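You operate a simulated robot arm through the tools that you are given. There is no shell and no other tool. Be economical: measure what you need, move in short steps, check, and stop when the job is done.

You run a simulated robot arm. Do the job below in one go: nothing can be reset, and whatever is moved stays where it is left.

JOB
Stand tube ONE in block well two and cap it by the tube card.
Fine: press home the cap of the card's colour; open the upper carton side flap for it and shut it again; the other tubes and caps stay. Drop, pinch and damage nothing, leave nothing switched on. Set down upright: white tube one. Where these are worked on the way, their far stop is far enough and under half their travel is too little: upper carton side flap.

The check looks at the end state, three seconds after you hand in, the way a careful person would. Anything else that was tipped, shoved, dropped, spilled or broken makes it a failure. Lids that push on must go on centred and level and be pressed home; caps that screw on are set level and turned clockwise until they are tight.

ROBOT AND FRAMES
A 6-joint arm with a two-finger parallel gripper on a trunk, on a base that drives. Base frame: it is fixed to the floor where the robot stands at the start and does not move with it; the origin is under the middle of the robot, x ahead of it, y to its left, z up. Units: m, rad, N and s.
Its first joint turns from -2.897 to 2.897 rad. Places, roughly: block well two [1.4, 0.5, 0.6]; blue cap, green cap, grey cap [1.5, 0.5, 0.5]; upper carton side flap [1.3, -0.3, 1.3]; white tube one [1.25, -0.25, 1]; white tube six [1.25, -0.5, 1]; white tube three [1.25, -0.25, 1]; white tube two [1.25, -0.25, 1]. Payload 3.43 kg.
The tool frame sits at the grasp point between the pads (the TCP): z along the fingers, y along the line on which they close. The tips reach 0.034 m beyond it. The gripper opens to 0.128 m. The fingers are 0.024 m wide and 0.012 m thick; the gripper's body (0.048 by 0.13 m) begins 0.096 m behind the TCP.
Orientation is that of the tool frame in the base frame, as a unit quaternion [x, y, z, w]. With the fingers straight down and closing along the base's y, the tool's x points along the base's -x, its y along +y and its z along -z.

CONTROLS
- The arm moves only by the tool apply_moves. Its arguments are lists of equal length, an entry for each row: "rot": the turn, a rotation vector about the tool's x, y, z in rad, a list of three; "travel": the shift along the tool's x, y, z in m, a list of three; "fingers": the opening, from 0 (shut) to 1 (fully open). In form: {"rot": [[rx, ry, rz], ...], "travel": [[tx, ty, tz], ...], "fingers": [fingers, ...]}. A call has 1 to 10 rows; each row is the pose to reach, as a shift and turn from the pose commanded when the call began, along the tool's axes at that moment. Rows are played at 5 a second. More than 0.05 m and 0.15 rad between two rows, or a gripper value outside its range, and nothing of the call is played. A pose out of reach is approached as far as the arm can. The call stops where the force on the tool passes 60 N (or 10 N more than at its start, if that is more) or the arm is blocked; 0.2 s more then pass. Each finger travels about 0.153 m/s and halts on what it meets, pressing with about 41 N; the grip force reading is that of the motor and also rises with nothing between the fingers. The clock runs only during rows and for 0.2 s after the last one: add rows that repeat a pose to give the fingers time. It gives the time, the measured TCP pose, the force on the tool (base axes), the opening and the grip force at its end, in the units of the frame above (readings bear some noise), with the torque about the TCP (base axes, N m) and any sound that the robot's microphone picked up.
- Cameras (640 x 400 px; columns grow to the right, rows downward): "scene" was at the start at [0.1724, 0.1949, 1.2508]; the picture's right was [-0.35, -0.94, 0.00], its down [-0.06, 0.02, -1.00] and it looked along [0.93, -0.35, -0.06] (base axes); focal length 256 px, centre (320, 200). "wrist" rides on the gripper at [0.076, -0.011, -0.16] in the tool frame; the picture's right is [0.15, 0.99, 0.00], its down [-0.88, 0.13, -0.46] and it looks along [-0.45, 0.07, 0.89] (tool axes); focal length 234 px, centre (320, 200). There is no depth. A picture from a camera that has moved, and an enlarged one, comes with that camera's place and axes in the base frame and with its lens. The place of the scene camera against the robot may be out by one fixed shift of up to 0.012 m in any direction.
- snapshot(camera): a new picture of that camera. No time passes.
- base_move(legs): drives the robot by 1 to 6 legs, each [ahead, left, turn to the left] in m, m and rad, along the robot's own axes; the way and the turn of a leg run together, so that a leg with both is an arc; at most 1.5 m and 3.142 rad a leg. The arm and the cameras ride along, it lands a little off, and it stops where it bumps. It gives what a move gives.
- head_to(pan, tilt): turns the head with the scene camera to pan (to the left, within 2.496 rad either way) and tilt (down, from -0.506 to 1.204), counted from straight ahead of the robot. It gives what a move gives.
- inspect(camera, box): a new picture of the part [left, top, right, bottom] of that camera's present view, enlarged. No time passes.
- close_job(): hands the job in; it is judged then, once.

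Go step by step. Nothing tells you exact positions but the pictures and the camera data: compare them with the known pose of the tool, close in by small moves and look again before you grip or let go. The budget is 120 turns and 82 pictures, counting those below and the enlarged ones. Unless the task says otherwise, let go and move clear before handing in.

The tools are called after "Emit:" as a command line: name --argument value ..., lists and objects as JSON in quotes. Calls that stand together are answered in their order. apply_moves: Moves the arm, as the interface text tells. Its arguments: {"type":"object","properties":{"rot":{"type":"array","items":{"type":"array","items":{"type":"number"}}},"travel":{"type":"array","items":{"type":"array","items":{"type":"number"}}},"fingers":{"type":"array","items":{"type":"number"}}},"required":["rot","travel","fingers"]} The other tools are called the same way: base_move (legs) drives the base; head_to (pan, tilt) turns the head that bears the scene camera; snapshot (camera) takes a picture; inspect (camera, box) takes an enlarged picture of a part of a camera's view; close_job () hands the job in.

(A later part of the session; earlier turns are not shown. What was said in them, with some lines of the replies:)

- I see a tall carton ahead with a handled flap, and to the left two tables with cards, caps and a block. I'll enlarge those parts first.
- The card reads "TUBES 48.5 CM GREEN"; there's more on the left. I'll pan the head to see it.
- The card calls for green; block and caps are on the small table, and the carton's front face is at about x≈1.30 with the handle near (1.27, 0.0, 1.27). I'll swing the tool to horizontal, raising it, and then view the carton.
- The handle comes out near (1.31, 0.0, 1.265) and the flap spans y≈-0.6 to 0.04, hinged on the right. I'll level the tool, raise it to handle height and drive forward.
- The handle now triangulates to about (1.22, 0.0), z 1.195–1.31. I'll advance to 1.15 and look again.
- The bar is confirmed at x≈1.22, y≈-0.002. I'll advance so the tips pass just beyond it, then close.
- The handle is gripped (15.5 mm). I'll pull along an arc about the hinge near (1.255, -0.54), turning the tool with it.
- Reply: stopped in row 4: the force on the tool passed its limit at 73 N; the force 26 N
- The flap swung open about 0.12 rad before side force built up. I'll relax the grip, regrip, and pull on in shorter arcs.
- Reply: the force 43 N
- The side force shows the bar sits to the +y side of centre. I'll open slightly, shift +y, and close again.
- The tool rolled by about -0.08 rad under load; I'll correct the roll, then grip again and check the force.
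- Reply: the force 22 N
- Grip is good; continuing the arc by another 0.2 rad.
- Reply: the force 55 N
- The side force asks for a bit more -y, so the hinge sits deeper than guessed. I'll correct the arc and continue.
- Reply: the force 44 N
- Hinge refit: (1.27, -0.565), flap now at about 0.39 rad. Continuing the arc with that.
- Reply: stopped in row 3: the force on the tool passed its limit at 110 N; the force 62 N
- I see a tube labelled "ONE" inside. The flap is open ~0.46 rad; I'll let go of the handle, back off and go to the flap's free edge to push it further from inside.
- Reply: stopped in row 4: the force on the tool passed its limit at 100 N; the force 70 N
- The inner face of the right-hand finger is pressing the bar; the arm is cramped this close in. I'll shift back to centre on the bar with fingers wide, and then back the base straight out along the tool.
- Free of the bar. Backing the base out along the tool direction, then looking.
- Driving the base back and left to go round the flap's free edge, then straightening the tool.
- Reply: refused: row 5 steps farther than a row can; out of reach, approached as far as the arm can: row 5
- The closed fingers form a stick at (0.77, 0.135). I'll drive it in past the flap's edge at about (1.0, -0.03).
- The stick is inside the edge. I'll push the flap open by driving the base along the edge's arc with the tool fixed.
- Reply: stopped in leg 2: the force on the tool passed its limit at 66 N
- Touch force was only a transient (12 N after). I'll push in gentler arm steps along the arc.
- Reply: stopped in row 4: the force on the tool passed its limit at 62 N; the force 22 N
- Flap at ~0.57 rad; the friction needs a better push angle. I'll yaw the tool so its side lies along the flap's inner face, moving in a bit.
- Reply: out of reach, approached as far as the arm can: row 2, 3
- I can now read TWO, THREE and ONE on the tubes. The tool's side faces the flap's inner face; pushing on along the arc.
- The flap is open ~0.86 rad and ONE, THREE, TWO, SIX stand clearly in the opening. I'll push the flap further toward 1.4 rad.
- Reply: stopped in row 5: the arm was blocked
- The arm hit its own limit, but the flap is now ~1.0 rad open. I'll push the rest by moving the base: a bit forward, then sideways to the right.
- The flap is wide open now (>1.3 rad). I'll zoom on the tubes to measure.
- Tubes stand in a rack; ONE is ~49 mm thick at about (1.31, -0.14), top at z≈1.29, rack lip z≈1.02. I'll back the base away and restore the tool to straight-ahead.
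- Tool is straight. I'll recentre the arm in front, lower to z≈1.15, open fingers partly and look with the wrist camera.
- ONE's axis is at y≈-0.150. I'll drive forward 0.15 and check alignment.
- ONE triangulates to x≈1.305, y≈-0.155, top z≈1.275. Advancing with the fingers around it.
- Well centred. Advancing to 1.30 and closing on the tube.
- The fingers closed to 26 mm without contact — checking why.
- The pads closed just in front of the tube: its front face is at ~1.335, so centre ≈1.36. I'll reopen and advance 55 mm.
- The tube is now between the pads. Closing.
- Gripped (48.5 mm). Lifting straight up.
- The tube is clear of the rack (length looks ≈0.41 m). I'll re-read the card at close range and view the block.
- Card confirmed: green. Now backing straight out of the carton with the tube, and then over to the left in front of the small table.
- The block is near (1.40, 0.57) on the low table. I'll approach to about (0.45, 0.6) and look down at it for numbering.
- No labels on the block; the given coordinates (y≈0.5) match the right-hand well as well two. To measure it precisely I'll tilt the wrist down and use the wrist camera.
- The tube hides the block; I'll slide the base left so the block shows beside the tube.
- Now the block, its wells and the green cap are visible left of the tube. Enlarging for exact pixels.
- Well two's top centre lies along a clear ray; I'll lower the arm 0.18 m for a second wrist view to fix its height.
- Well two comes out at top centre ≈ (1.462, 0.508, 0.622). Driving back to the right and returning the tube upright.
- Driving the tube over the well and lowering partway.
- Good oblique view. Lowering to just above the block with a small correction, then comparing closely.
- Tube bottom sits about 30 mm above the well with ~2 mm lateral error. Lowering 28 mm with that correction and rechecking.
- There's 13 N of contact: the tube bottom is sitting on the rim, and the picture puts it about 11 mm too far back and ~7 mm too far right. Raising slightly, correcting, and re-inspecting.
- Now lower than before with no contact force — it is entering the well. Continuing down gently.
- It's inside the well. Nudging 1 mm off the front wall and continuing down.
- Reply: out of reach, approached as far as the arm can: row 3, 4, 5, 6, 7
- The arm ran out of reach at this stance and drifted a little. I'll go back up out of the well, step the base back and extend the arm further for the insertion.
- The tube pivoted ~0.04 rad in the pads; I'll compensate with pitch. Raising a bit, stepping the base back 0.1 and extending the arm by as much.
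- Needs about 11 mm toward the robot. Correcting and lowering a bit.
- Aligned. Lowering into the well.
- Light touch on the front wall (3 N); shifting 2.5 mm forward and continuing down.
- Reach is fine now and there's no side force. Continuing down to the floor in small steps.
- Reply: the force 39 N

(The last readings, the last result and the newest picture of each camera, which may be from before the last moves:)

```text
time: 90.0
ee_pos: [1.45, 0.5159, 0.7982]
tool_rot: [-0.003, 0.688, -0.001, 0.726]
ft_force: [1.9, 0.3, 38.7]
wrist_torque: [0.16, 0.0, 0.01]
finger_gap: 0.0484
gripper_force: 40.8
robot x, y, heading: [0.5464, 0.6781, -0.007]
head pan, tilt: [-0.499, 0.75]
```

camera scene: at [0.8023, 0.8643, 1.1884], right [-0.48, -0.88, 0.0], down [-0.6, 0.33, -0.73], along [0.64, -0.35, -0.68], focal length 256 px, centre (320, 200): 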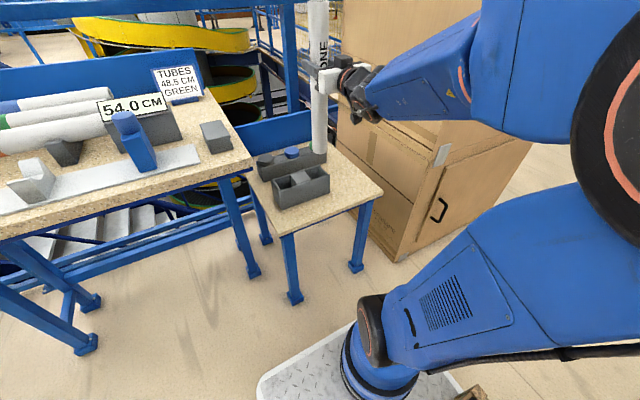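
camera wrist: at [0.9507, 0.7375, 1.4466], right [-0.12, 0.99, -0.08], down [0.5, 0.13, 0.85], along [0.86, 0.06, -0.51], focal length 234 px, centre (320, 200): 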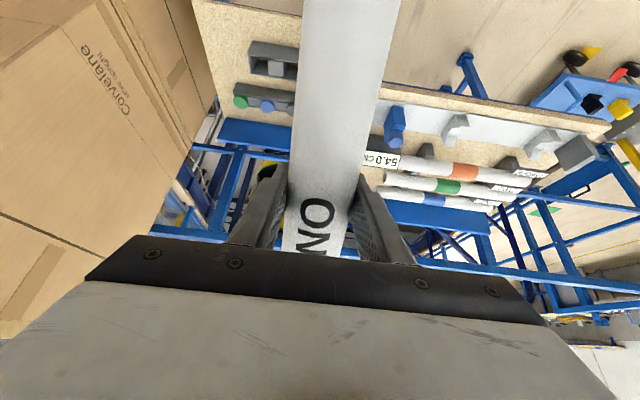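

The tube is on the well floor (39 N). Relieving slightly and releasing.

Emit:
apply_moves --rot '[[0, 0, 0], [0, 0, 0], [0, 0, 0], [0, 0, 0]]' --travel '[[-0.001, 0, 0], [-0.001, 0, 0], [-0.001, 0, 0], [-0.001, 0, 0]]' --fingers '[0.38, 0.45, 0.55, 0.6]'

Emit:
inspect --camera "scene" --box '[230, 60, 390, 200]'

```text
time: 91.0
ee_pos: [1.4498, 0.517, 0.7971]
tool_rot: [-0.005, 0.689, 0.002, 0.725]
ft_force: [0.0, 0.4, 0.1]
wrist_torque: [-0.01, 0.03, 0.02]
finger_gap: 0.0769
gripper_force: 0.1
robot x, y, heading: [0.5419, 0.6776, 0.001]
head pan, tilt: [-0.499, 0.75]
```

```text
2.86 times, centred on (310, 130) of scene
camera zoom: at [0.7049, 0.8649, 1.1884], right [-0.48, -0.88, 0.0], down [-0.6, 0.33, -0.73], along [0.64, -0.35, -0.68], focal length 731 px, centre (349, 400)
```

zoom: 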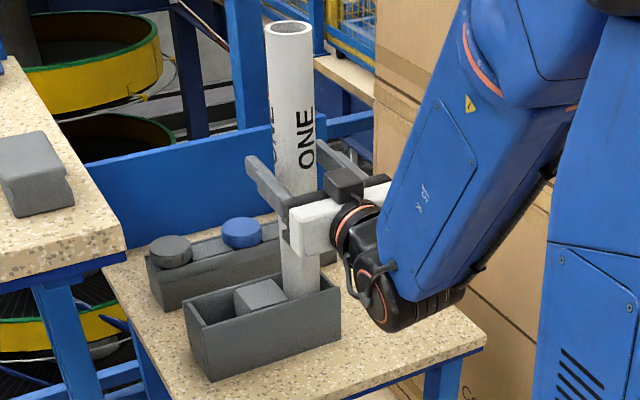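

Tube ONE stands upright in well two. Backing the fingers off it now, then turning the tool down for the cap.

Emit:
base_move --legs '[[-0.28, 0, 0]]'

Emit:
apply_moves --rot '[[0, 0, 0], [0, 0.13, 0], [0, 0.26, 0], [0, 0.4, 0], [0, 0.54, 0], [0, 0.68, 0], [0, 0.82, 0]]' --travel '[[-0.04, 0, -0.02], [-0.08, 0, -0.04], [-0.12, 0, -0.06], [-0.165, 0, -0.08], [-0.21, 0, -0.1], [-0.255, 0, -0.12], [-0.3, 0, -0.14]]' --fingers '[0.65, 0.7, 0.7, 0.7, 0.7, 0.7, 0.7]'

Emit:
apply_moves --rot '[[0, 0.14, 0], [0, 0.28, 0], [0, 0.42, 0], [0, 0.56, 0], [0, 0.7, 0], [0, 0.803, 0]]' --travel '[[0, 0, 0], [0, 0, 0], [0, 0, 0], [0, 0, 0], [0, 0, 0], [0, 0, 0]]' --fingers '[0.7, 0.7, 0.7, 0.7, 0.7, 0.7]'

```text
time: 93.0
ee_pos: [1.1664, 0.5167, 0.7967]
tool_rot: [-0.005, 0.689, 0.001, 0.725]
ft_force: [-0.5, 0.0, -0.1]
wrist_torque: [-0.01, -0.02, 0.01]
finger_gap: 0.0768
gripper_force: 0.0
robot x, y, heading: [0.2626, 0.6774, -0.002]
head pan, tilt: [-0.499, 0.75]
```

```text
time: 94.6
ee_pos: [1.0117, 0.5245, 1.0936]
tool_rot: [-0.002, 0.919, 0.012, 0.393]
ft_force: [-1.1, -4.6, -1.3]
wrist_torque: [0.25, -0.14, 0.32]
finger_gap: 0.0895
gripper_force: 0.0
robot x, y, heading: [0.2589, 0.6781, -0.007]
head pan, tilt: [-0.499, 0.75]
```

```text
time: 96.0
ee_pos: [1.0105, 0.5194, 1.0907]
tool_rot: [-0.005, 1.0, -0.002, -0.002]
ft_force: [-1.2, -0.6, 0.4]
wrist_torque: [-0.06, -0.09, 0.01]
finger_gap: 0.0899
gripper_force: 0.1
robot x, y, heading: [0.2591, 0.6788, -0.007]
head pan, tilt: [-0.499, 0.75]
```

Tool is vertical. I'll swing the arm left relative to the base, then drive right and forward for a wrist view of the caps.

Emit:
apply_moves --rot '[[0, 0, 0], [0, 0, 0], [0, 0, 0], [0, 0, 0], [0, 0, 0], [0, 0, 0], [0, 0, 0], [0, 0, 0]]' --travel '[[0, 0.04, 0], [0, 0.08, 0], [0, 0.12, 0], [0, 0.16, 0], [0, 0.2, 0], [0, 0.24, 0], [0, 0.28, -0.02], [0, 0.3, -0.04]]' --fingers '[0.7, 0.7, 0.7, 0.7, 0.7, 0.7, 0.7, 0.7]'

Emit:
base_move --legs '[[0, -0.41, 0.006], [0.4, 0, 0]]'

Emit:
snapshot --camera "wrist"

```text
time: 97.8
ee_pos: [1.0084, 0.82, 1.1278]
tool_rot: [-0.004, 1.0, -0.002, -0.002]
ft_force: [-0.7, -0.2, 0.4]
wrist_torque: [0.03, -0.02, -0.01]
finger_gap: 0.0895
gripper_force: 0.1
robot x, y, heading: [0.2581, 0.6781, -0.005]
head pan, tilt: [-0.499, 0.75]
```

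```text
time: 102.4
ee_pos: [1.402, 0.4179, 1.1268]
tool_rot: [-0.009, 1.0, -0.003, -0.001]
ft_force: [-0.3, 0.5, 0.5]
wrist_torque: [-0.04, 0.01, 0.0]
finger_gap: 0.0898
gripper_force: 0.1
robot x, y, heading: [0.6552, 0.2683, 0.004]
head pan, tilt: [-0.499, 0.75]
```

```text
16 pictures are left
camera wrist: at [1.3257, 0.4054, 1.2872], right [-0.16, 0.99, -0.01], down [0.88, 0.15, 0.45], along [0.45, 0.07, -0.89], focal length 234 px, centre (320, 200)
```

wrist: 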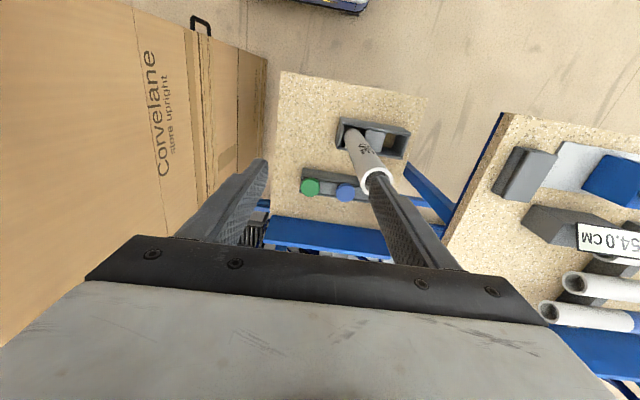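

The tube top is confirmed at (1.454, 0.518) and the green cap's top at about (1.612, 0.423, 0.643). Moving up a little closer and over the cap.

Emit:
base_move --legs '[[0.115, 0, 0]]'

Emit:
apply_moves --rot '[[0, 0, 0], [0, 0, 0], [0, 0, 0], [0, 0, 0], [0, 0, 0], [0, 0, 0], [0, 0, 0], [0, 0, 0], [0, 0, 0]]' --travel '[[-0.03, 0, 0.0], [-0.06, 0, 0.0], [-0.09, 0.0, 0.03], [-0.092, 0, 0.07], [-0.092, 0, 0.11], [-0.092, 0, 0.15], [-0.092, 0, 0.19], [-0.092, 0, 0.23], [-0.092, 0, 0.27]]' --fingers '[0.7, 0.7, 0.7, 0.7, 0.7, 0.7, 0.7, 0.7, 0.7]'

Emit:
snapshot --camera "wrist"

```text
time: 103.6
ee_pos: [1.5169, 0.4206, 1.1274]
tool_rot: [-0.01, 1.0, -0.003, -0.001]
ft_force: [1.0, 0.3, -0.1]
wrist_torque: [-0.01, 0.01, -0.01]
finger_gap: 0.0895
gripper_force: 0.1
robot x, y, heading: [0.7684, 0.2699, 0.007]
head pan, tilt: [-0.499, 0.75]
```

```text
time: 105.6
ee_pos: [1.6075, 0.4203, 0.8566]
tool_rot: [-0.01, 1.0, -0.002, 0.0]
ft_force: [-0.3, -0.1, 0.8]
wrist_torque: [-0.02, 0.0, 0.0]
finger_gap: 0.0897
gripper_force: 0.1
robot x, y, heading: [0.767, 0.269, 0.009]
head pan, tilt: [-0.499, 0.75]
```

```text
15 pictures are left
camera wrist: at [1.5327, 0.4076, 1.0169], right [-0.17, 0.99, -0.01], down [0.88, 0.15, 0.46], along [0.45, 0.07, -0.89], focal length 234 px, centre (320, 200)
```

wrist: 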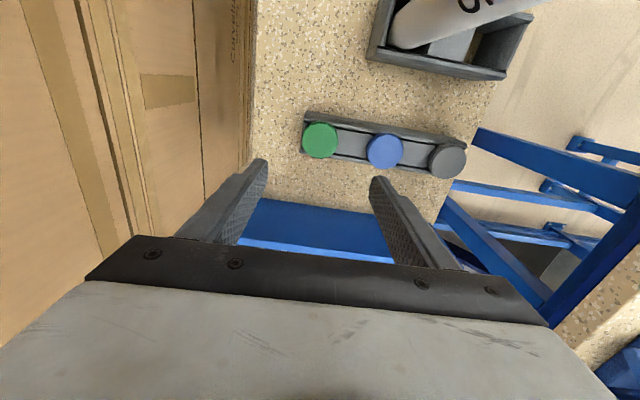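

Refined cap centre ≈ (1.617, 0.419). Descending to z≈0.72 and checking.

Emit:
apply_moves --rot '[[0, 0, 0], [0, 0, 0], [0, 0, 0], [0, 0, 0]]' --travel '[[-0.01, -0.001, 0.035], [-0.01, -0.001, 0.07], [-0.01, -0.001, 0.105], [-0.01, -0.001, 0.135]]' --fingers '[0.7, 0.7, 0.7, 0.65]'

Emit:
snapshot --camera "wrist"

```text
time: 106.6
ee_pos: [1.6169, 0.4201, 0.7216]
tool_rot: [-0.01, 1.0, -0.003, -0.001]
ft_force: [0.0, 0.7, 0.6]
wrist_torque: [-0.01, -0.02, 0.01]
finger_gap: 0.0829
gripper_force: 0.1
robot x, y, heading: [0.768, 0.2708, 0.008]
head pan, tilt: [-0.499, 0.75]
```

```text
14 pictures are left
camera wrist: at [1.5418, 0.4073, 0.8812], right [-0.17, 0.99, -0.01], down [0.88, 0.15, 0.45], along [0.45, 0.07, -0.89], focal length 234 px, centre (320, 200)
```

wrist: 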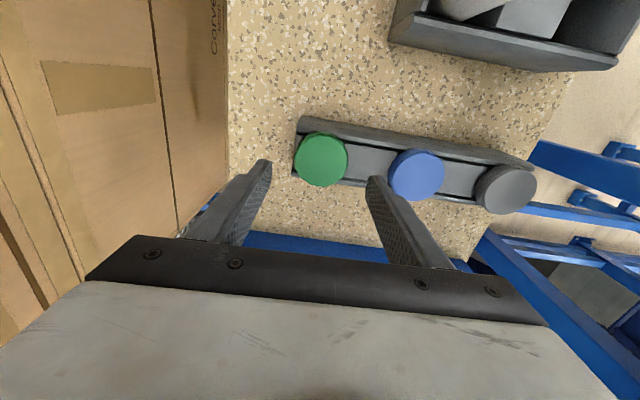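

Centred on the cap (1.618, 0.420, top 0.634). Lowering the fingertips around it.

Emit:
apply_moves --rot '[[0, 0, 0], [0, 0, 0], [0, 0, 0], [0, 0, 0]]' --travel '[[-0.001, 0, 0.03], [-0.001, 0, 0.05], [-0.001, 0, 0.06], [-0.001, 0, 0.066]]' --fingers '[0.65, 0.6, 0.6, 0.6]'

Emit:
snapshot --camera "wrist"

```text
time: 107.6
ee_pos: [1.6177, 0.4183, 0.6552]
tool_rot: [-0.01, 1.0, -0.003, -0.001]
ft_force: [0.2, -0.7, -0.2]
wrist_torque: [0.0, 0.0, 0.0]
finger_gap: 0.0766
gripper_force: 0.0
robot x, y, heading: [0.7674, 0.2707, 0.009]
head pan, tilt: [-0.499, 0.75]
```

```text
13 pictures are left
camera wrist: at [1.5434, 0.4059, 0.8157], right [-0.17, 0.99, -0.01], down [0.88, 0.15, 0.45], along [0.45, 0.07, -0.89], focal length 234 px, centre (320, 200)
```

wrist: 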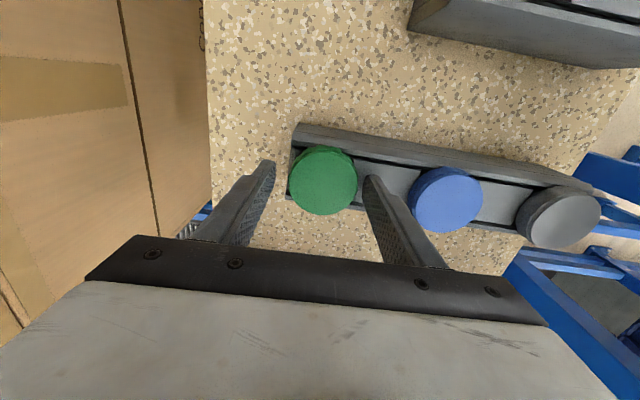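

Fingers straddle the cap. Lowering 4 mm more and closing.

Emit:
apply_moves --rot '[[0, 0, 0], [0, 0, 0], [0, 0, 0], [0, 0, 0], [0, 0, 0]]' --travel '[[0, 0.0005, 0.004], [0, 0.0005, 0.004], [0, 0.0005, 0.004], [0, 0.0005, 0.004], [0, 0.0005, 0.004]]' --fingers '[0.55, 0.5, 0.45, 0.38, 0.35]'

```text
time: 108.8
ee_pos: [1.6191, 0.4189, 0.6528]
tool_rot: [-0.01, 1.0, -0.003, -0.001]
ft_force: [0.3, 0.1, 0.5]
wrist_torque: [0.05, -0.01, 0.02]
finger_gap: 0.0553
gripper_force: 41.3
robot x, y, heading: [0.7687, 0.271, 0.006]
head pan, tilt: [-0.499, 0.75]
```

Cap gripped (55 mm). Lifting it and moving over the tube.

Emit:
apply_moves --rot '[[0, 0, 0], [0, 0, 0], [0, 0, 0], [0, 0, 0], [0, 0, 0], [0, 0, 0], [0, 0, 0], [0, 0, 0], [0, 0, 0], [0, 0, 0]]' --travel '[[0, 0, -0.015], [0, 0, -0.05], [0, 0, -0.095], [0, 0, -0.14], [0, 0, -0.185], [0, 0, -0.23], [0, 0, -0.275], [0, 0, -0.32], [0, 0, -0.365], [0, 0, -0.4]]' --fingers '[0.35, 0.35, 0.35, 0.35, 0.35, 0.35, 0.35, 0.35, 0.35, 0.35]'

Emit:
apply_moves --rot '[[0, 0, 0], [0, 0, 0], [0, 0, 0], [0, 0, 0], [0, 0, 0]]' --travel '[[0.03, 0.02, 0], [0.06, 0.04, 0], [0.09, 0.06, 0], [0.12, 0.08, 0], [0.12, 0.08, 0]]' --fingers '[0.35, 0.35, 0.35, 0.35, 0.35]'

Emit:
snapshot --camera "wrist"

```text
time: 111.0
ee_pos: [1.6183, 0.4229, 1.0534]
tool_rot: [-0.01, 1.0, -0.003, -0.001]
ft_force: [0.3, 0.4, -0.1]
wrist_torque: [0.01, 0.0, 0.02]
finger_gap: 0.0556
gripper_force: 40.9
robot x, y, heading: [0.7705, 0.2688, 0.004]
head pan, tilt: [-0.499, 0.75]
```

```text
time: 112.2
ee_pos: [1.4959, 0.5002, 1.0533]
tool_rot: [-0.01, 1.0, -0.003, 0.0]
ft_force: [-0.4, -0.2, -0.5]
wrist_torque: [0.02, 0.0, 0.0]
finger_gap: 0.0555
gripper_force: 41.6
robot x, y, heading: [0.7668, 0.2727, 0.005]
head pan, tilt: [-0.499, 0.75]
```

```text
12 pictures are left
camera wrist: at [1.4216, 0.4875, 1.2127], right [-0.17, 0.99, -0.01], down [0.88, 0.15, 0.45], along [0.45, 0.07, -0.89], focal length 234 px, centre (320, 200)
```

wrist: 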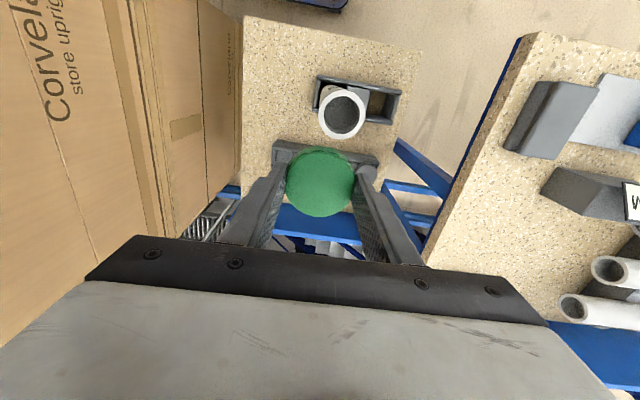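

The cap is level; tube top refined to (1.449, 0.5155). Moving over it, lowering to just above, and checking from the scene camera too.

Emit:
apply_moves --rot '[[0, 0, 0], [0, 0, 0], [0, 0, 0], [0, 0, 0]]' --travel '[[0.025, 0.008, 0], [0.0467, 0.0162, 0], [0.0467, 0.0162, 0.03], [0.0467, 0.0162, 0.05]]' --fingers '[0.35, 0.35, 0.35, 0.35]'

Emit:
head_to --pan 0.0 --tilt 0.4

Emit:
snapshot --camera "scene"

Emit:
snapshot --camera "wrist"

```text
time: 113.2
ee_pos: [1.4498, 0.5147, 1.0019]
tool_rot: [-0.01, 1.0, -0.002, -0.001]
ft_force: [0.1, -0.9, 0.2]
wrist_torque: [0.01, 0.02, 0.01]
finger_gap: 0.0555
gripper_force: 41.3
robot x, y, heading: [0.7676, 0.2678, 0.009]
head pan, tilt: [-0.499, 0.75]
```

```text
time: 114.2
ee_pos: [1.4503, 0.5148, 1.0013]
tool_rot: [-0.009, 1.0, -0.002, -0.001]
ft_force: [0.1, -0.4, 0.1]
wrist_torque: [-0.02, 0.02, 0.02]
finger_gap: 0.0553
gripper_force: 41.3
robot x, y, heading: [0.7696, 0.27, 0.003]
head pan, tilt: [0.0, 0.4]
```

```text
11 pictures are left
camera scene: at [0.9472, 0.4987, 1.2194], right [0.01, -1.0, 0.0], down [-0.39, 0.0, -0.92], along [0.92, 0.01, -0.39], focal length 256 px, centre (320, 200)
```

scene: 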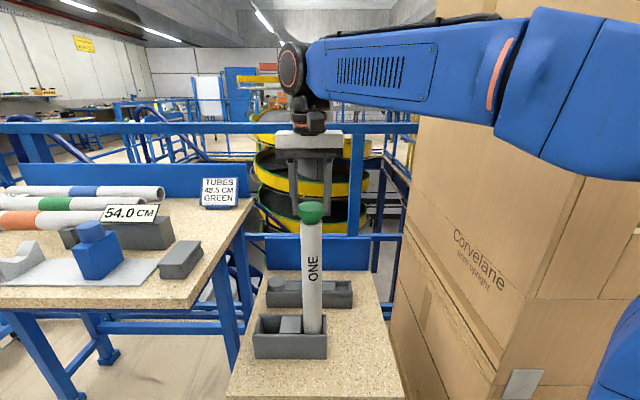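

```text
10 pictures are left
camera wrist: at [1.3752, 0.502, 1.1619], right [-0.17, 0.99, -0.01], down [0.88, 0.15, 0.45], along [0.45, 0.07, -0.89], focal length 234 px, centre (320, 200)
```

wrist: 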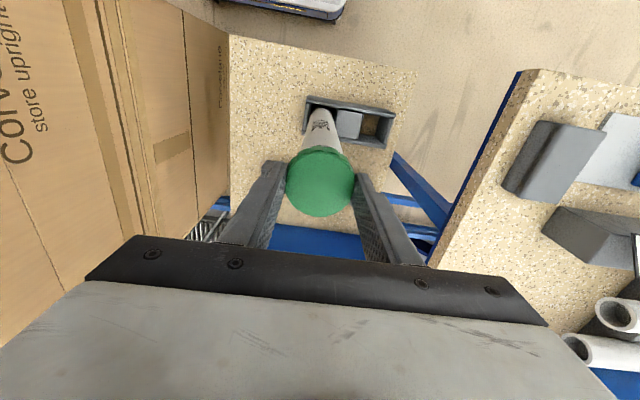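

Emit:
inspect --camera "scene" --box '[272, 180, 352, 240]'

```text
6.67 times, centred on (312, 210) of scene
camera zoom: at [0.9472, 0.4987, 1.2194], right [0.01, -1.0, 0.0], down [-0.39, 0.0, -0.92], along [0.92, 0.01, -0.39], focal length 1707 px, centre (373, 133)
```

zoom: 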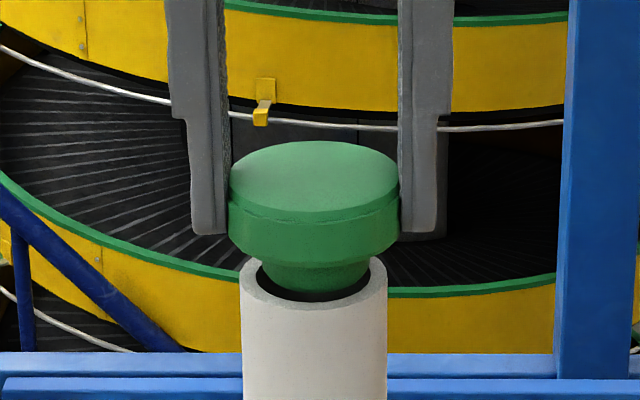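

The cap's plug is lined up with the tube's bore. Lowering gently and watching force.

Emit:
apply_moves --rot '[[0, 0, 0], [0, 0, 0], [0, 0, 0], [0, 0, 0]]' --travel '[[-0.0005, 0.0005, 0.004], [-0.0005, 0.0005, 0.008], [-0.0005, 0.0005, 0.011], [-0.0005, 0.0005, 0.014]]' --fingers '[0.35, 0.35, 0.35, 0.35]'

Emit:
inspect --camera "scene" --box '[272, 180, 352, 240]'

```text
time: 115.2
ee_pos: [1.451, 0.5136, 0.9862]
tool_rot: [-0.01, 1.0, -0.003, -0.001]
ft_force: [-1.1, 0.2, -0.6]
wrist_torque: [-0.01, -0.02, 0.02]
finger_gap: 0.0554
gripper_force: 40.5
robot x, y, heading: [0.7681, 0.2711, 0.011]
head pan, tilt: [0.0, 0.4]
```

```text
6.67 times, centred on (312, 210) of scene
camera zoom: at [0.9472, 0.4987, 1.2195], right [0.01, -1.0, 0.0], down [-0.39, 0.0, -0.92], along [0.92, 0.01, -0.39], focal length 1707 px, centre (373, 133)
```

zoom: 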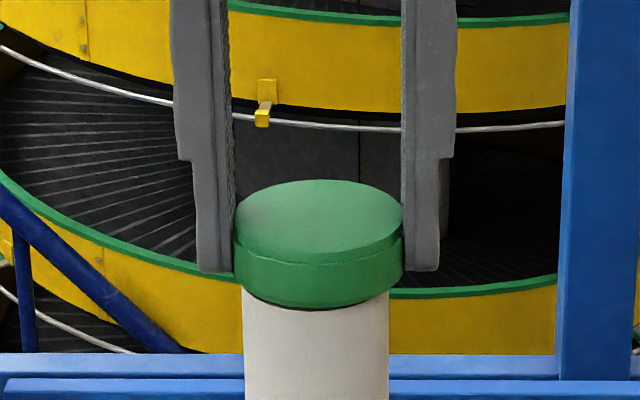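

The plug is entering freely. Continuing down until it meets resistance, with a 1 mm lateral correction.

Emit:
apply_moves --rot '[[0, 0, 0], [0, 0, 0], [0, 0, 0], [0, 0, 0], [0, 0, 0]]' --travel '[[0, 0.001, 0.003], [0, 0.001, 0.006], [0, 0.001, 0.009], [0, 0.001, 0.012], [0, 0.001, 0.012]]' --fingers '[0.35, 0.35, 0.35, 0.35, 0.35]'

```text
time: 116.4
ee_pos: [1.45, 0.5152, 0.977]
tool_rot: [-0.009, 1.0, -0.003, 0.001]
ft_force: [0.4, -0.5, 39.8]
wrist_torque: [0.08, -0.14, 0.02]
finger_gap: 0.0563
gripper_force: 41.3
robot x, y, heading: [0.7686, 0.2712, 0.006]
head pan, tilt: [0.0, 0.4]
```

Emit:
inspect --camera "scene" --box '[272, 190, 352, 250]'

```text
6.67 times, centred on (312, 220) of scene
camera zoom: at [0.9462, 0.4983, 1.2197], right [0.01, -1.0, 0.0], down [-0.39, 0.0, -0.92], along [0.92, 0.01, -0.39], focal length 1707 px, centre (373, 67)
```

zoom: 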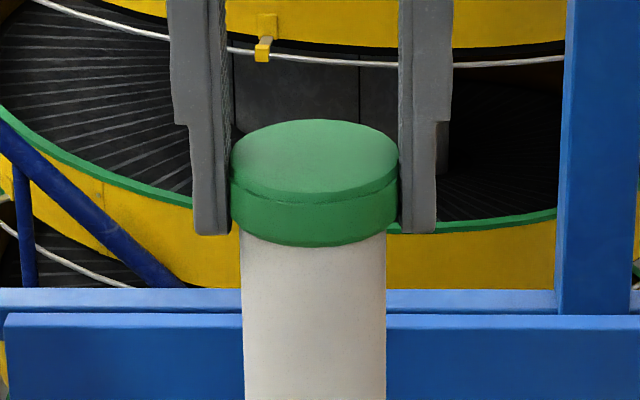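

The cap sits level on the rim. I'll release, close the fingers above it and press it home from the top centre.

Emit:
apply_moves --rot '[[0, 0, 0], [0, 0, 0], [0, 0, 0], [0, 0, 0], [0, 0, 0], [0, 0, 0], [0, 0, 0], [0, 0, 0]]' --travel '[[0, 0, -0.001], [0, 0, -0.001], [0, 0, -0.02], [0, 0, -0.05], [0, 0, -0.06], [0, 0, -0.06], [0, 0, -0.06], [0, 0, -0.06]]' --fingers '[0.5, 0.6, 0.6, 0.6, 0.4, 0.2, 0, 0]'

Emit:
apply_moves --rot '[[0, 0, 0], [0, 0, 0], [0, 0, 0], [0, 0, 0], [0, 0, 0], [0, 0, 0], [0, 0, 0]]' --travel '[[0, 0, 0.02], [0, 0, 0.032], [0, 0, 0.038], [0, 0, 0.041], [0, 0, 0.043], [0, 0, 0.045], [0, 0, 0.047]]' --fingers '[0, 0, 0, 0, 0, 0, 0]'

```text
time: 118.2
ee_pos: [1.4512, 0.5147, 1.0343]
tool_rot: [-0.009, 1.0, -0.003, -0.001]
ft_force: [0.3, 0.0, -0.2]
wrist_torque: [0.0, -0.01, 0.02]
finger_gap: 0.0001
gripper_force: 33.4
robot x, y, heading: [0.7698, 0.2713, 0.006]
head pan, tilt: [0.0, 0.4]
```

```text
time: 119.0
ee_pos: [1.4506, 0.5139, 1.0042]
tool_rot: [-0.009, 1.0, 0.001, 0.005]
ft_force: [0.6, 0.8, 20.9]
wrist_torque: [0.0, 0.09, 0.0]
finger_gap: 0.0004
gripper_force: 32.9
robot x, y, heading: [0.7693, 0.2729, 0.005]
head pan, tilt: [0.0, 0.4]
stopped in row 4: the force on the tool passed its limit at 70 N (the readings are from after the stop); the commanded pose is now the measured one
```

Emit:
apply_moves --rot '[[0, 0, 0], [0, 0, 0], [0, 0, 0], [0, 0, 0], [0, 0, 0], [0, 0, 0], [0, 0, 0], [0, 0, 0]]' --travel '[[0, 0, 0.001], [0, 0, 0.002], [0, 0, 0.003], [0, 0, 0.004], [0, 0, 0.005], [0, 0, 0.006], [0, 0, 0.007], [0, 0, 0.008]]' --fingers '[0, 0, 0, 0, 0, 0, 0, 0]'

Emit:
inspect --camera "scene" --box '[272, 190, 352, 250]'

```text
time: 119.8
ee_pos: [1.4507, 0.5145, 1.0042]
tool_rot: [-0.01, 1.0, 0.003, 0.007]
ft_force: [0.1, -0.2, 21.3]
wrist_torque: [-0.04, 0.15, 0.03]
finger_gap: 0.0
gripper_force: 33.1
robot x, y, heading: [0.7688, 0.268, 0.006]
head pan, tilt: [0.0, 0.4]
stopped in row 3: the force on the tool passed its limit at 64 N (the readings are from after the stop); the commanded pose is now the measured one
```

```text
6.67 times, centred on (312, 220) of scene
camera zoom: at [0.9467, 0.4985, 1.2196], right [0.01, -1.0, 0.0], down [-0.39, 0.0, -0.92], along [0.92, 0.01, -0.39], focal length 1707 px, centre (373, 67)
```

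zoom: 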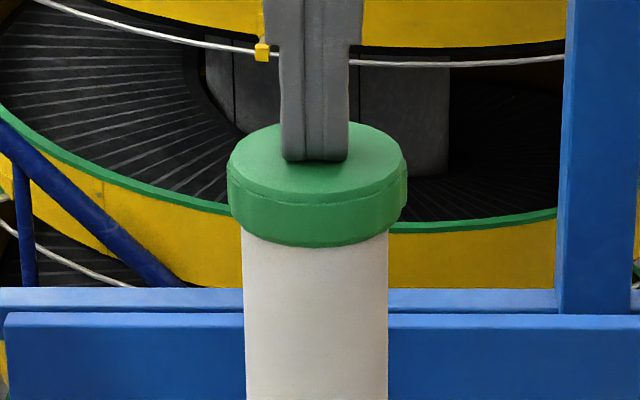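

The tips meet a hard stop at the same height twice, so the cap seems seated. I'll press once more in finer, firmer steps to be sure.

Emit:
apply_moves --rot '[[0, 0, 0], [0, 0, 0], [0, 0, 0]]' --travel '[[0, 0, 0.001], [0, 0, 0.0018], [0, 0, 0.0018]]' --fingers '[0, 0, 0]'

Emit:
apply_moves --rot '[[0, 0, 0], [0, 0, 0], [0, 0, 0]]' --travel '[[0, 0, 0.0003], [0, 0, 0.0006], [0, 0, 0.0006]]' --fingers '[0, 0, 0]'

Emit:
apply_moves --rot '[[0, 0, 0], [0, 0, 0], [0, 0, 0]]' --travel '[[0, 0, 0.0003], [0, 0, 0.0006], [0, 0, 0.0006]]' --fingers '[0, 0, 0]'

```text
time: 120.6
ee_pos: [1.4502, 0.5141, 1.0038]
tool_rot: [-0.01, 1.0, 0.003, 0.008]
ft_force: [0.3, -0.3, 20.3]
wrist_torque: [-0.02, 0.19, 0.02]
finger_gap: 0.0
gripper_force: 33.0
robot x, y, heading: [0.7683, 0.2707, 0.007]
head pan, tilt: [0.0, 0.4]
stopped in row 3: the force on the tool passed its limit at 61 N (the readings are from after the stop); the commanded pose is now the measured one
```

```text
time: 121.4
ee_pos: [1.4495, 0.5134, 1.0039]
tool_rot: [-0.009, 1.0, 0.004, 0.009]
ft_force: [-1.2, 0.5, 47.6]
wrist_torque: [0.02, 0.26, 0.0]
finger_gap: 0.0001
gripper_force: 33.1
robot x, y, heading: [0.7695, 0.2704, 0.005]
head pan, tilt: [0.0, 0.4]
```

```text
time: 122.1
ee_pos: [1.4506, 0.5149, 1.0046]
tool_rot: [-0.01, 1.0, 0.004, 0.009]
ft_force: [-0.9, -0.6, 20.4]
wrist_torque: [-0.02, 0.2, 0.0]
finger_gap: 0.0
gripper_force: 33.2
robot x, y, heading: [0.7725, 0.2734, 0.005]
head pan, tilt: [0.0, 0.4]
stopped in row 3: the force on the tool passed its limit at 61 N (the readings are from after the stop); the commanded pose is now the measured one
```

Rigid at 60 N: seated. Raising clear and checking the seam.

Emit:
apply_moves --rot '[[0, 0, 0], [0, 0, 0], [0, 0, 0], [0, 0, 0]]' --travel '[[0, 0, -0.02], [0, 0, -0.06], [0, 0, -0.1], [0, 0, -0.14]]' --fingers '[0, 0, 0, 0]'

Emit:
inspect --camera "scene" --box '[290, 196, 334, 240]'

```text
time: 123.1
ee_pos: [1.4488, 0.513, 1.1438]
tool_rot: [-0.01, 1.0, 0.005, 0.008]
ft_force: [0.8, 0.2, 0.0]
wrist_torque: [0.01, 0.0, 0.0]
finger_gap: 0.0
gripper_force: 33.5
robot x, y, heading: [0.7715, 0.2718, 0.007]
head pan, tilt: [0.0, 0.4]
```

```text
9.09 times, centred on (312, 218) of scene
camera zoom: at [0.9473, 0.4987, 1.2195], right [0.01, -1.0, 0.0], down [-0.39, 0.0, -0.92], along [0.92, 0.01, -0.39], focal length 2327 px, centre (393, 36)
```

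zoom: 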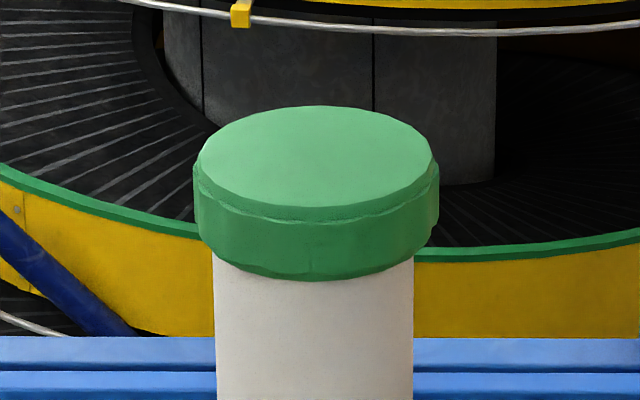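

The cap is on, level and flush. Now to shut the flap: backing off, driving round to the flap's outer side, and turning the tool forward.

Emit:
base_move --legs '[[-0.88, 0, 0], [0, -0.95, 0]]'

Emit:
apply_moves --rot '[[0, -0.14, 0], [0, -0.28, 0], [0, -0.42, 0], [0, -0.56, 0], [0, -0.7, 0], [0, -0.84, 0], [0, -0.98, 0], [0, -1.12, 0], [0, -1.26, 0], [0, -1.4, 0]]' --travel '[[0, -0.03, 0.0], [0, -0.06, 0], [0, -0.09, 0], [0, -0.12, 0], [0, -0.15, 0], [0, -0.18, 0.0], [0, -0.21, 0], [0, -0.24, 0], [0, -0.27, 0.01], [0, -0.3, 0.02]]' --fingers '[0, 0, 0, 0, 0, 0, 0, 0, 0, 0]'

Emit:
head_to --pan 0.1 --tilt 0.1

Emit:
snapshot --camera "scene"

```text
time: 127.0
ee_pos: [0.6669, 0.5098, 1.1461]
tool_rot: [-0.007, 1.0, 0.005, 0.011]
ft_force: [0.5, 0.3, -0.4]
wrist_torque: [0.04, -0.01, 0.03]
finger_gap: 0.0
gripper_force: 33.1
robot x, y, heading: [-0.0108, 0.2691, 0.0]
head pan, tilt: [0.0, 0.4]
stopped in leg 1: the robot was blocked; the commanded pose is now the measured one
```

```text
time: 129.2
ee_pos: [0.6702, 0.2106, 1.123]
tool_rot: [-0.001, 0.757, 0.008, 0.653]
ft_force: [0.4, 0.7, 0.0]
wrist_torque: [0.05, 0.01, 0.0]
finger_gap: 0.0001
gripper_force: 33.1
robot x, y, heading: [-0.013, 0.2716, -0.005]
head pan, tilt: [0.0, 0.4]
```

```text
time: 130.0
ee_pos: [0.6709, 0.2094, 1.1238]
tool_rot: [-0.001, 0.758, 0.008, 0.652]
ft_force: [-0.4, -0.3, -0.6]
wrist_torque: [0.0, 0.01, -0.04]
finger_gap: 0.0003
gripper_force: 33.2
robot x, y, heading: [-0.0116, 0.2712, -0.0]
head pan, tilt: [0.099, 0.099]
```

```text
4 pictures are left
camera scene: at [0.1671, 0.5087, 1.2473], right [0.1, -0.99, 0.0], down [-0.1, -0.01, -0.99], along [0.99, 0.1, -0.1], focal length 256 px, centre (320, 200)
```

scene: 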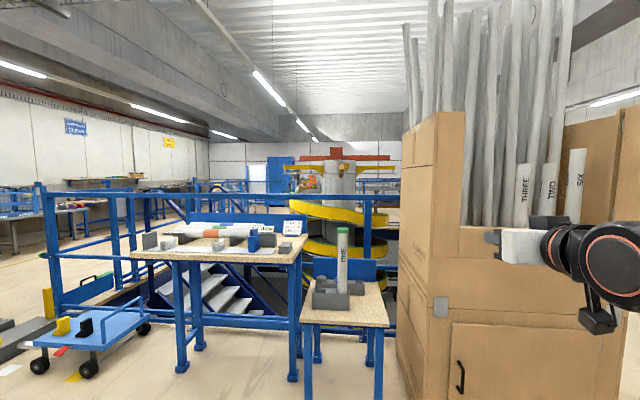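

Emit:
inspect --camera "scene" --box '[330, 220, 354, 240]'

```text
16.00 times, centred on (342, 230) of scene
camera zoom: at [0.1671, 0.5087, 1.2473], right [0.1, -0.99, 0.0], down [-0.1, -0.01, -0.99], along [0.99, 0.1, -0.1], focal length 4096 px, centre (-32, -280)
```

zoom: 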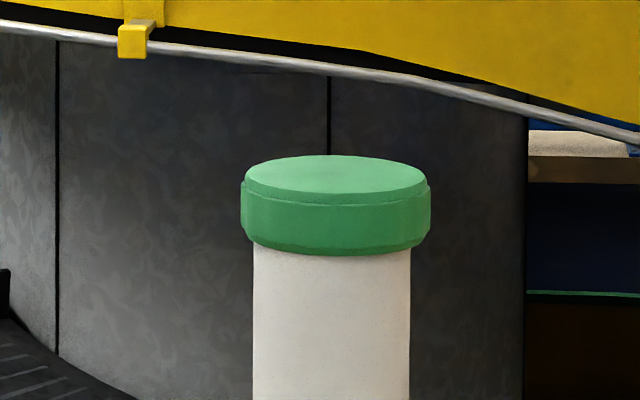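

The cap is flush and level. Now I'll level the tool at z≈1.10, then drive around the flap's end by turning right, moving along -y and turning back.

Emit:
apply_moves --rot '[[0, -0.085, 0], [0, -0.17, 0], [0, -0.17, 0]]' --travel '[[0.012, 0, 0.005], [0.022, 0, 0.01], [0.022, 0, 0.01]]' --fingers '[0, 0, 0]'

Emit:
base_move --legs '[[0.14, 0, 0], [0, 0, -1.2], [0.839, -0.326, 0]]'

```text
time: 130.8
ee_pos: [0.6775, 0.2098, 1.1007]
tool_rot: [-0.001, 0.699, 0.009, 0.715]
ft_force: [-0.2, 0.2, -0.5]
wrist_torque: [-0.01, -0.01, 0.02]
finger_gap: 0.0
gripper_force: 33.5
robot x, y, heading: [-0.0092, 0.2715, 0.006]
head pan, tilt: [0.099, 0.099]
```

```text
time: 139.4
ee_pos: [0.3011, -1.2845, 1.1008]
tool_rot: [0.398, 0.575, -0.4, 0.592]
ft_force: [0.5, -0.2, -0.1]
wrist_torque: [-0.02, 0.0, -0.01]
finger_gap: 0.0
gripper_force: 32.5
robot x, y, heading: [0.1227, -0.6169, -1.216]
head pan, tilt: [0.099, 0.099]
```

All clear. Turning to face forward, with the stick on the flap's outer side.

Emit:
base_move --legs '[[0, 0, 1.216]]'

Emit:
snapshot --camera "scene"

```text
time: 142.9
ee_pos: [0.8096, -0.6803, 1.1015]
tool_rot: [-0.001, 0.7, 0.008, 0.714]
ft_force: [-0.7, 0.3, 0.3]
wrist_torque: [0.02, -0.03, 0.02]
finger_gap: 0.0
gripper_force: 32.2
robot x, y, heading: [0.1245, -0.6188, 0.002]
head pan, tilt: [0.099, 0.099]
```

```text
2 pictures are left
camera scene: at [0.2993, -0.3814, 1.2474], right [0.1, -0.99, 0.0], down [-0.1, -0.01, -1.0], along [0.99, 0.1, -0.1], focal length 256 px, centre (320, 200)
```

scene: 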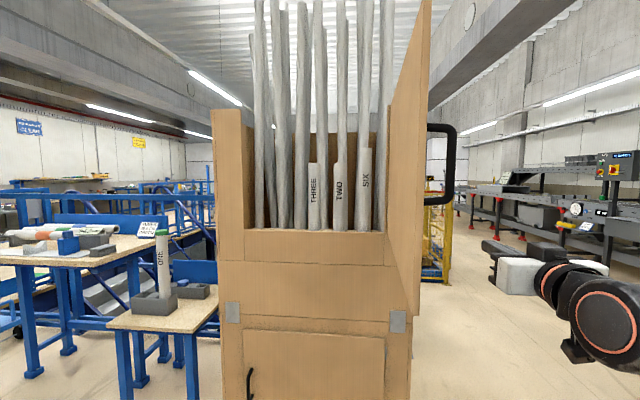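

The flap stands at ~1.45 rad, with the stick to its right, on the outer side. Lowering the stick below handle height and pushing the flap along its arc with the base.

Emit:
apply_moves --rot '[[0, 0, 0], [0, 0, 0]]' --travel '[[0.02, 0, 0], [0.035, 0, 0]]' --fingers '[0, 0]'

Emit:
base_move --legs '[[0, 0.1, 0], [0, 0.07, 0], [-0.003, 0.068, 0], [0.035, 0.083, 0]]'

```text
time: 143.5
ee_pos: [0.8103, -0.6797, 1.0661]
tool_rot: [-0.001, 0.7, 0.009, 0.714]
ft_force: [0.3, -0.3, 0.8]
wrist_torque: [-0.01, -0.01, 0.0]
finger_gap: 0.0001
gripper_force: 32.7
robot x, y, heading: [0.1225, -0.6167, 0.001]
head pan, tilt: [0.099, 0.099]
```

```text
time: 146.5
ee_pos: [0.8415, -0.3617, 1.0662]
tool_rot: [-0.002, 0.7, 0.01, 0.714]
ft_force: [0.4, -0.4, -0.1]
wrist_torque: [0.0, -0.03, -0.04]
finger_gap: 0.0002
gripper_force: 32.7
robot x, y, heading: [0.1517, -0.2997, 0.006]
head pan, tilt: [0.099, 0.099]
```

No trips. Continuing along the arc.

Emit:
base_move --legs '[[0.051, 0.077, 0], [0.065, 0.062, 0], [0.056, 0.038, 0], [0.061, 0.029, 0]]'

```text
time: 149.6
ee_pos: [1.0758, -0.1559, 1.0663]
tool_rot: [-0.001, 0.7, 0.008, 0.714]
ft_force: [-0.2, 0.6, -0.5]
wrist_torque: [-0.01, -0.03, -0.01]
finger_gap: 0.0
gripper_force: 32.7
robot x, y, heading: [0.3903, -0.0957, 0.0]
head pan, tilt: [0.099, 0.099]
```

Now the last stretch with the arm, pushing the flap shut with force guard.

Emit:
apply_moves --rot '[[0, 0, 0], [0, 0, 0], [0, 0, 0], [0, 0, 0], [0, 0, 0], [0, 0, 0], [0, 0, 0], [0, 0, 0], [0, 0, 0], [0, 0, 0]]' --travel '[[0, 0.005, 0.02], [0, 0.01, 0.04], [0, 0.013, 0.06], [0, 0.016, 0.08], [0, 0.018, 0.1], [0, 0.02, 0.115], [0, 0.02, 0.125], [0, 0.02, 0.135], [0, 0.02, 0.142], [0, 0.02, 0.148]]' --fingers '[0, 0, 0, 0, 0, 0, 0, 0, 0, 0]'

```text
time: 151.8
ee_pos: [1.2231, -0.134, 1.0699]
tool_rot: [-0.001, 0.7, 0.008, 0.714]
ft_force: [0.4, 0.2, 0.6]
wrist_torque: [-0.03, 0.02, -0.01]
finger_gap: 0.0
gripper_force: 32.6
robot x, y, heading: [0.3836, -0.0917, -0.002]
head pan, tilt: [0.099, 0.099]
```

Emit:
apply_moves --rot '[[0, 0, 0], [0, 0, 0], [0, 0, 0], [0, 0, 0], [0, 0, 0], [0, 0, 0]]' --travel '[[0, 0, 0.004], [0, 0, 0.008], [0, 0, 0.012], [0, 0, 0.016], [0, 0, 0.02], [0, 0, 0.024]]' --fingers '[0, 0, 0, 0, 0, 0]'

Emit:
snapshot --camera "scene"

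```text
time: 152.7
ee_pos: [1.2319, -0.1342, 1.0691]
tool_rot: [0.0, 0.7, 0.009, 0.714]
ft_force: [-25.7, 0.6, 3.8]
wrist_torque: [-0.02, 0.11, -0.12]
finger_gap: 0.0
gripper_force: 33.1
robot x, y, heading: [0.3833, -0.0942, -0.003]
head pan, tilt: [0.099, 0.099]
stopped in row 4: the force on the tool passed its limit at 72 N (the readings are from after the stop); the commanded pose is now the measured one
```

```text
1 pictures are left
camera scene: at [0.562, 0.1423, 1.2476], right [0.1, -1.0, 0.0], down [-0.1, -0.01, -1.0], along [0.99, 0.1, -0.1], focal length 256 px, centre (320, 200)
```

scene: 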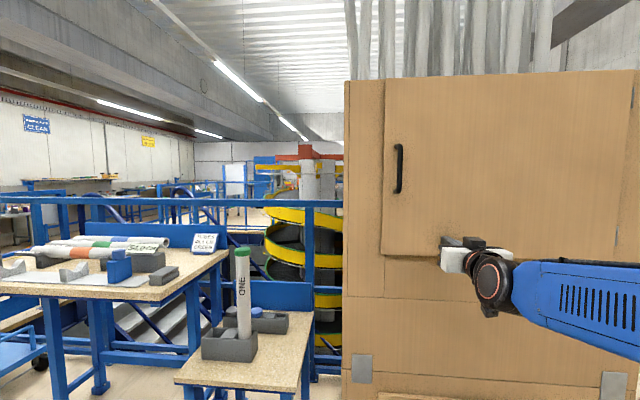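

The flap is hard against its stop and looks shut. Backing away and taking a last look.

Emit:
apply_moves --rot '[[0, 0, 0], [0, 0, 0], [0, 0, 0], [0, 0, 0]]' --travel '[[0, 0, -0.02], [0, 0, -0.06], [0, 0, -0.1], [0, 0, -0.14]]' --fingers '[0, 0, 0, 0]'

Emit:
base_move --legs '[[-0.2, 0, 0]]'

Emit:
inspect --camera "scene" --box '[230, 90, 570, 330]'

```text
time: 153.7
ee_pos: [1.0931, -0.133, 1.0638]
tool_rot: [-0.002, 0.701, 0.01, 0.713]
ft_force: [0.0, 1.0, 0.4]
wrist_torque: [-0.01, 0.0, -0.01]
finger_gap: 0.0001
gripper_force: 32.9
robot x, y, heading: [0.3851, -0.093, -0.002]
head pan, tilt: [0.099, 0.099]
```

```text
time: 155.3
ee_pos: [0.8959, -0.1354, 1.0645]
tool_rot: [0.0, 0.701, 0.008, 0.713]
ft_force: [-0.8, 0.7, 0.0]
wrist_torque: [0.02, 0.01, 0.01]
finger_gap: 0.0
gripper_force: 33.1
robot x, y, heading: [0.1859, -0.0959, -0.004]
head pan, tilt: [0.099, 0.099]
```

```text
1.67 times, centred on (400, 210) of scene
camera zoom: at [0.3669, 0.1421, 1.2474], right [0.1, -1.0, 0.0], down [-0.1, -0.01, -1.0], along [0.99, 0.1, -0.1], focal length 427 px, centre (187, 183)
```

zoom: 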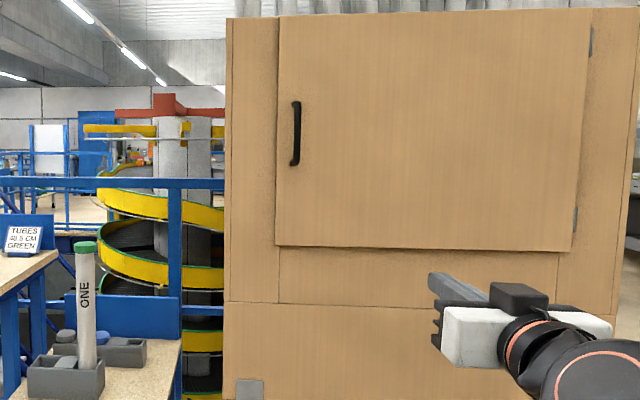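

The flap is flush and shut, tube ONE stands upright in the right-hand well with the green cap seated, and the gripper is clear. Handing in.

Emit:
close_job

```text
The job is handed in.
```

I stood tube ONE upright in the block's right-hand well and pressed the green cap home on it. The upper carton flap is shut again, and nothing else looks out of place.

- **Which well is "two":** the block carries no labels. I took the right-hand well as well two because its position fits the rough coordinates given and the left one does not.
- **Cap:** it is level and did not move further when pressed at about 60 N. A close view from a low angle shows no gap at the rim.
- **Contact on the way:** while I was backing off, the base was stopped once by something behind the start position that I could not see. The tube also touched the block's rim and walls lightly while I was placing it.
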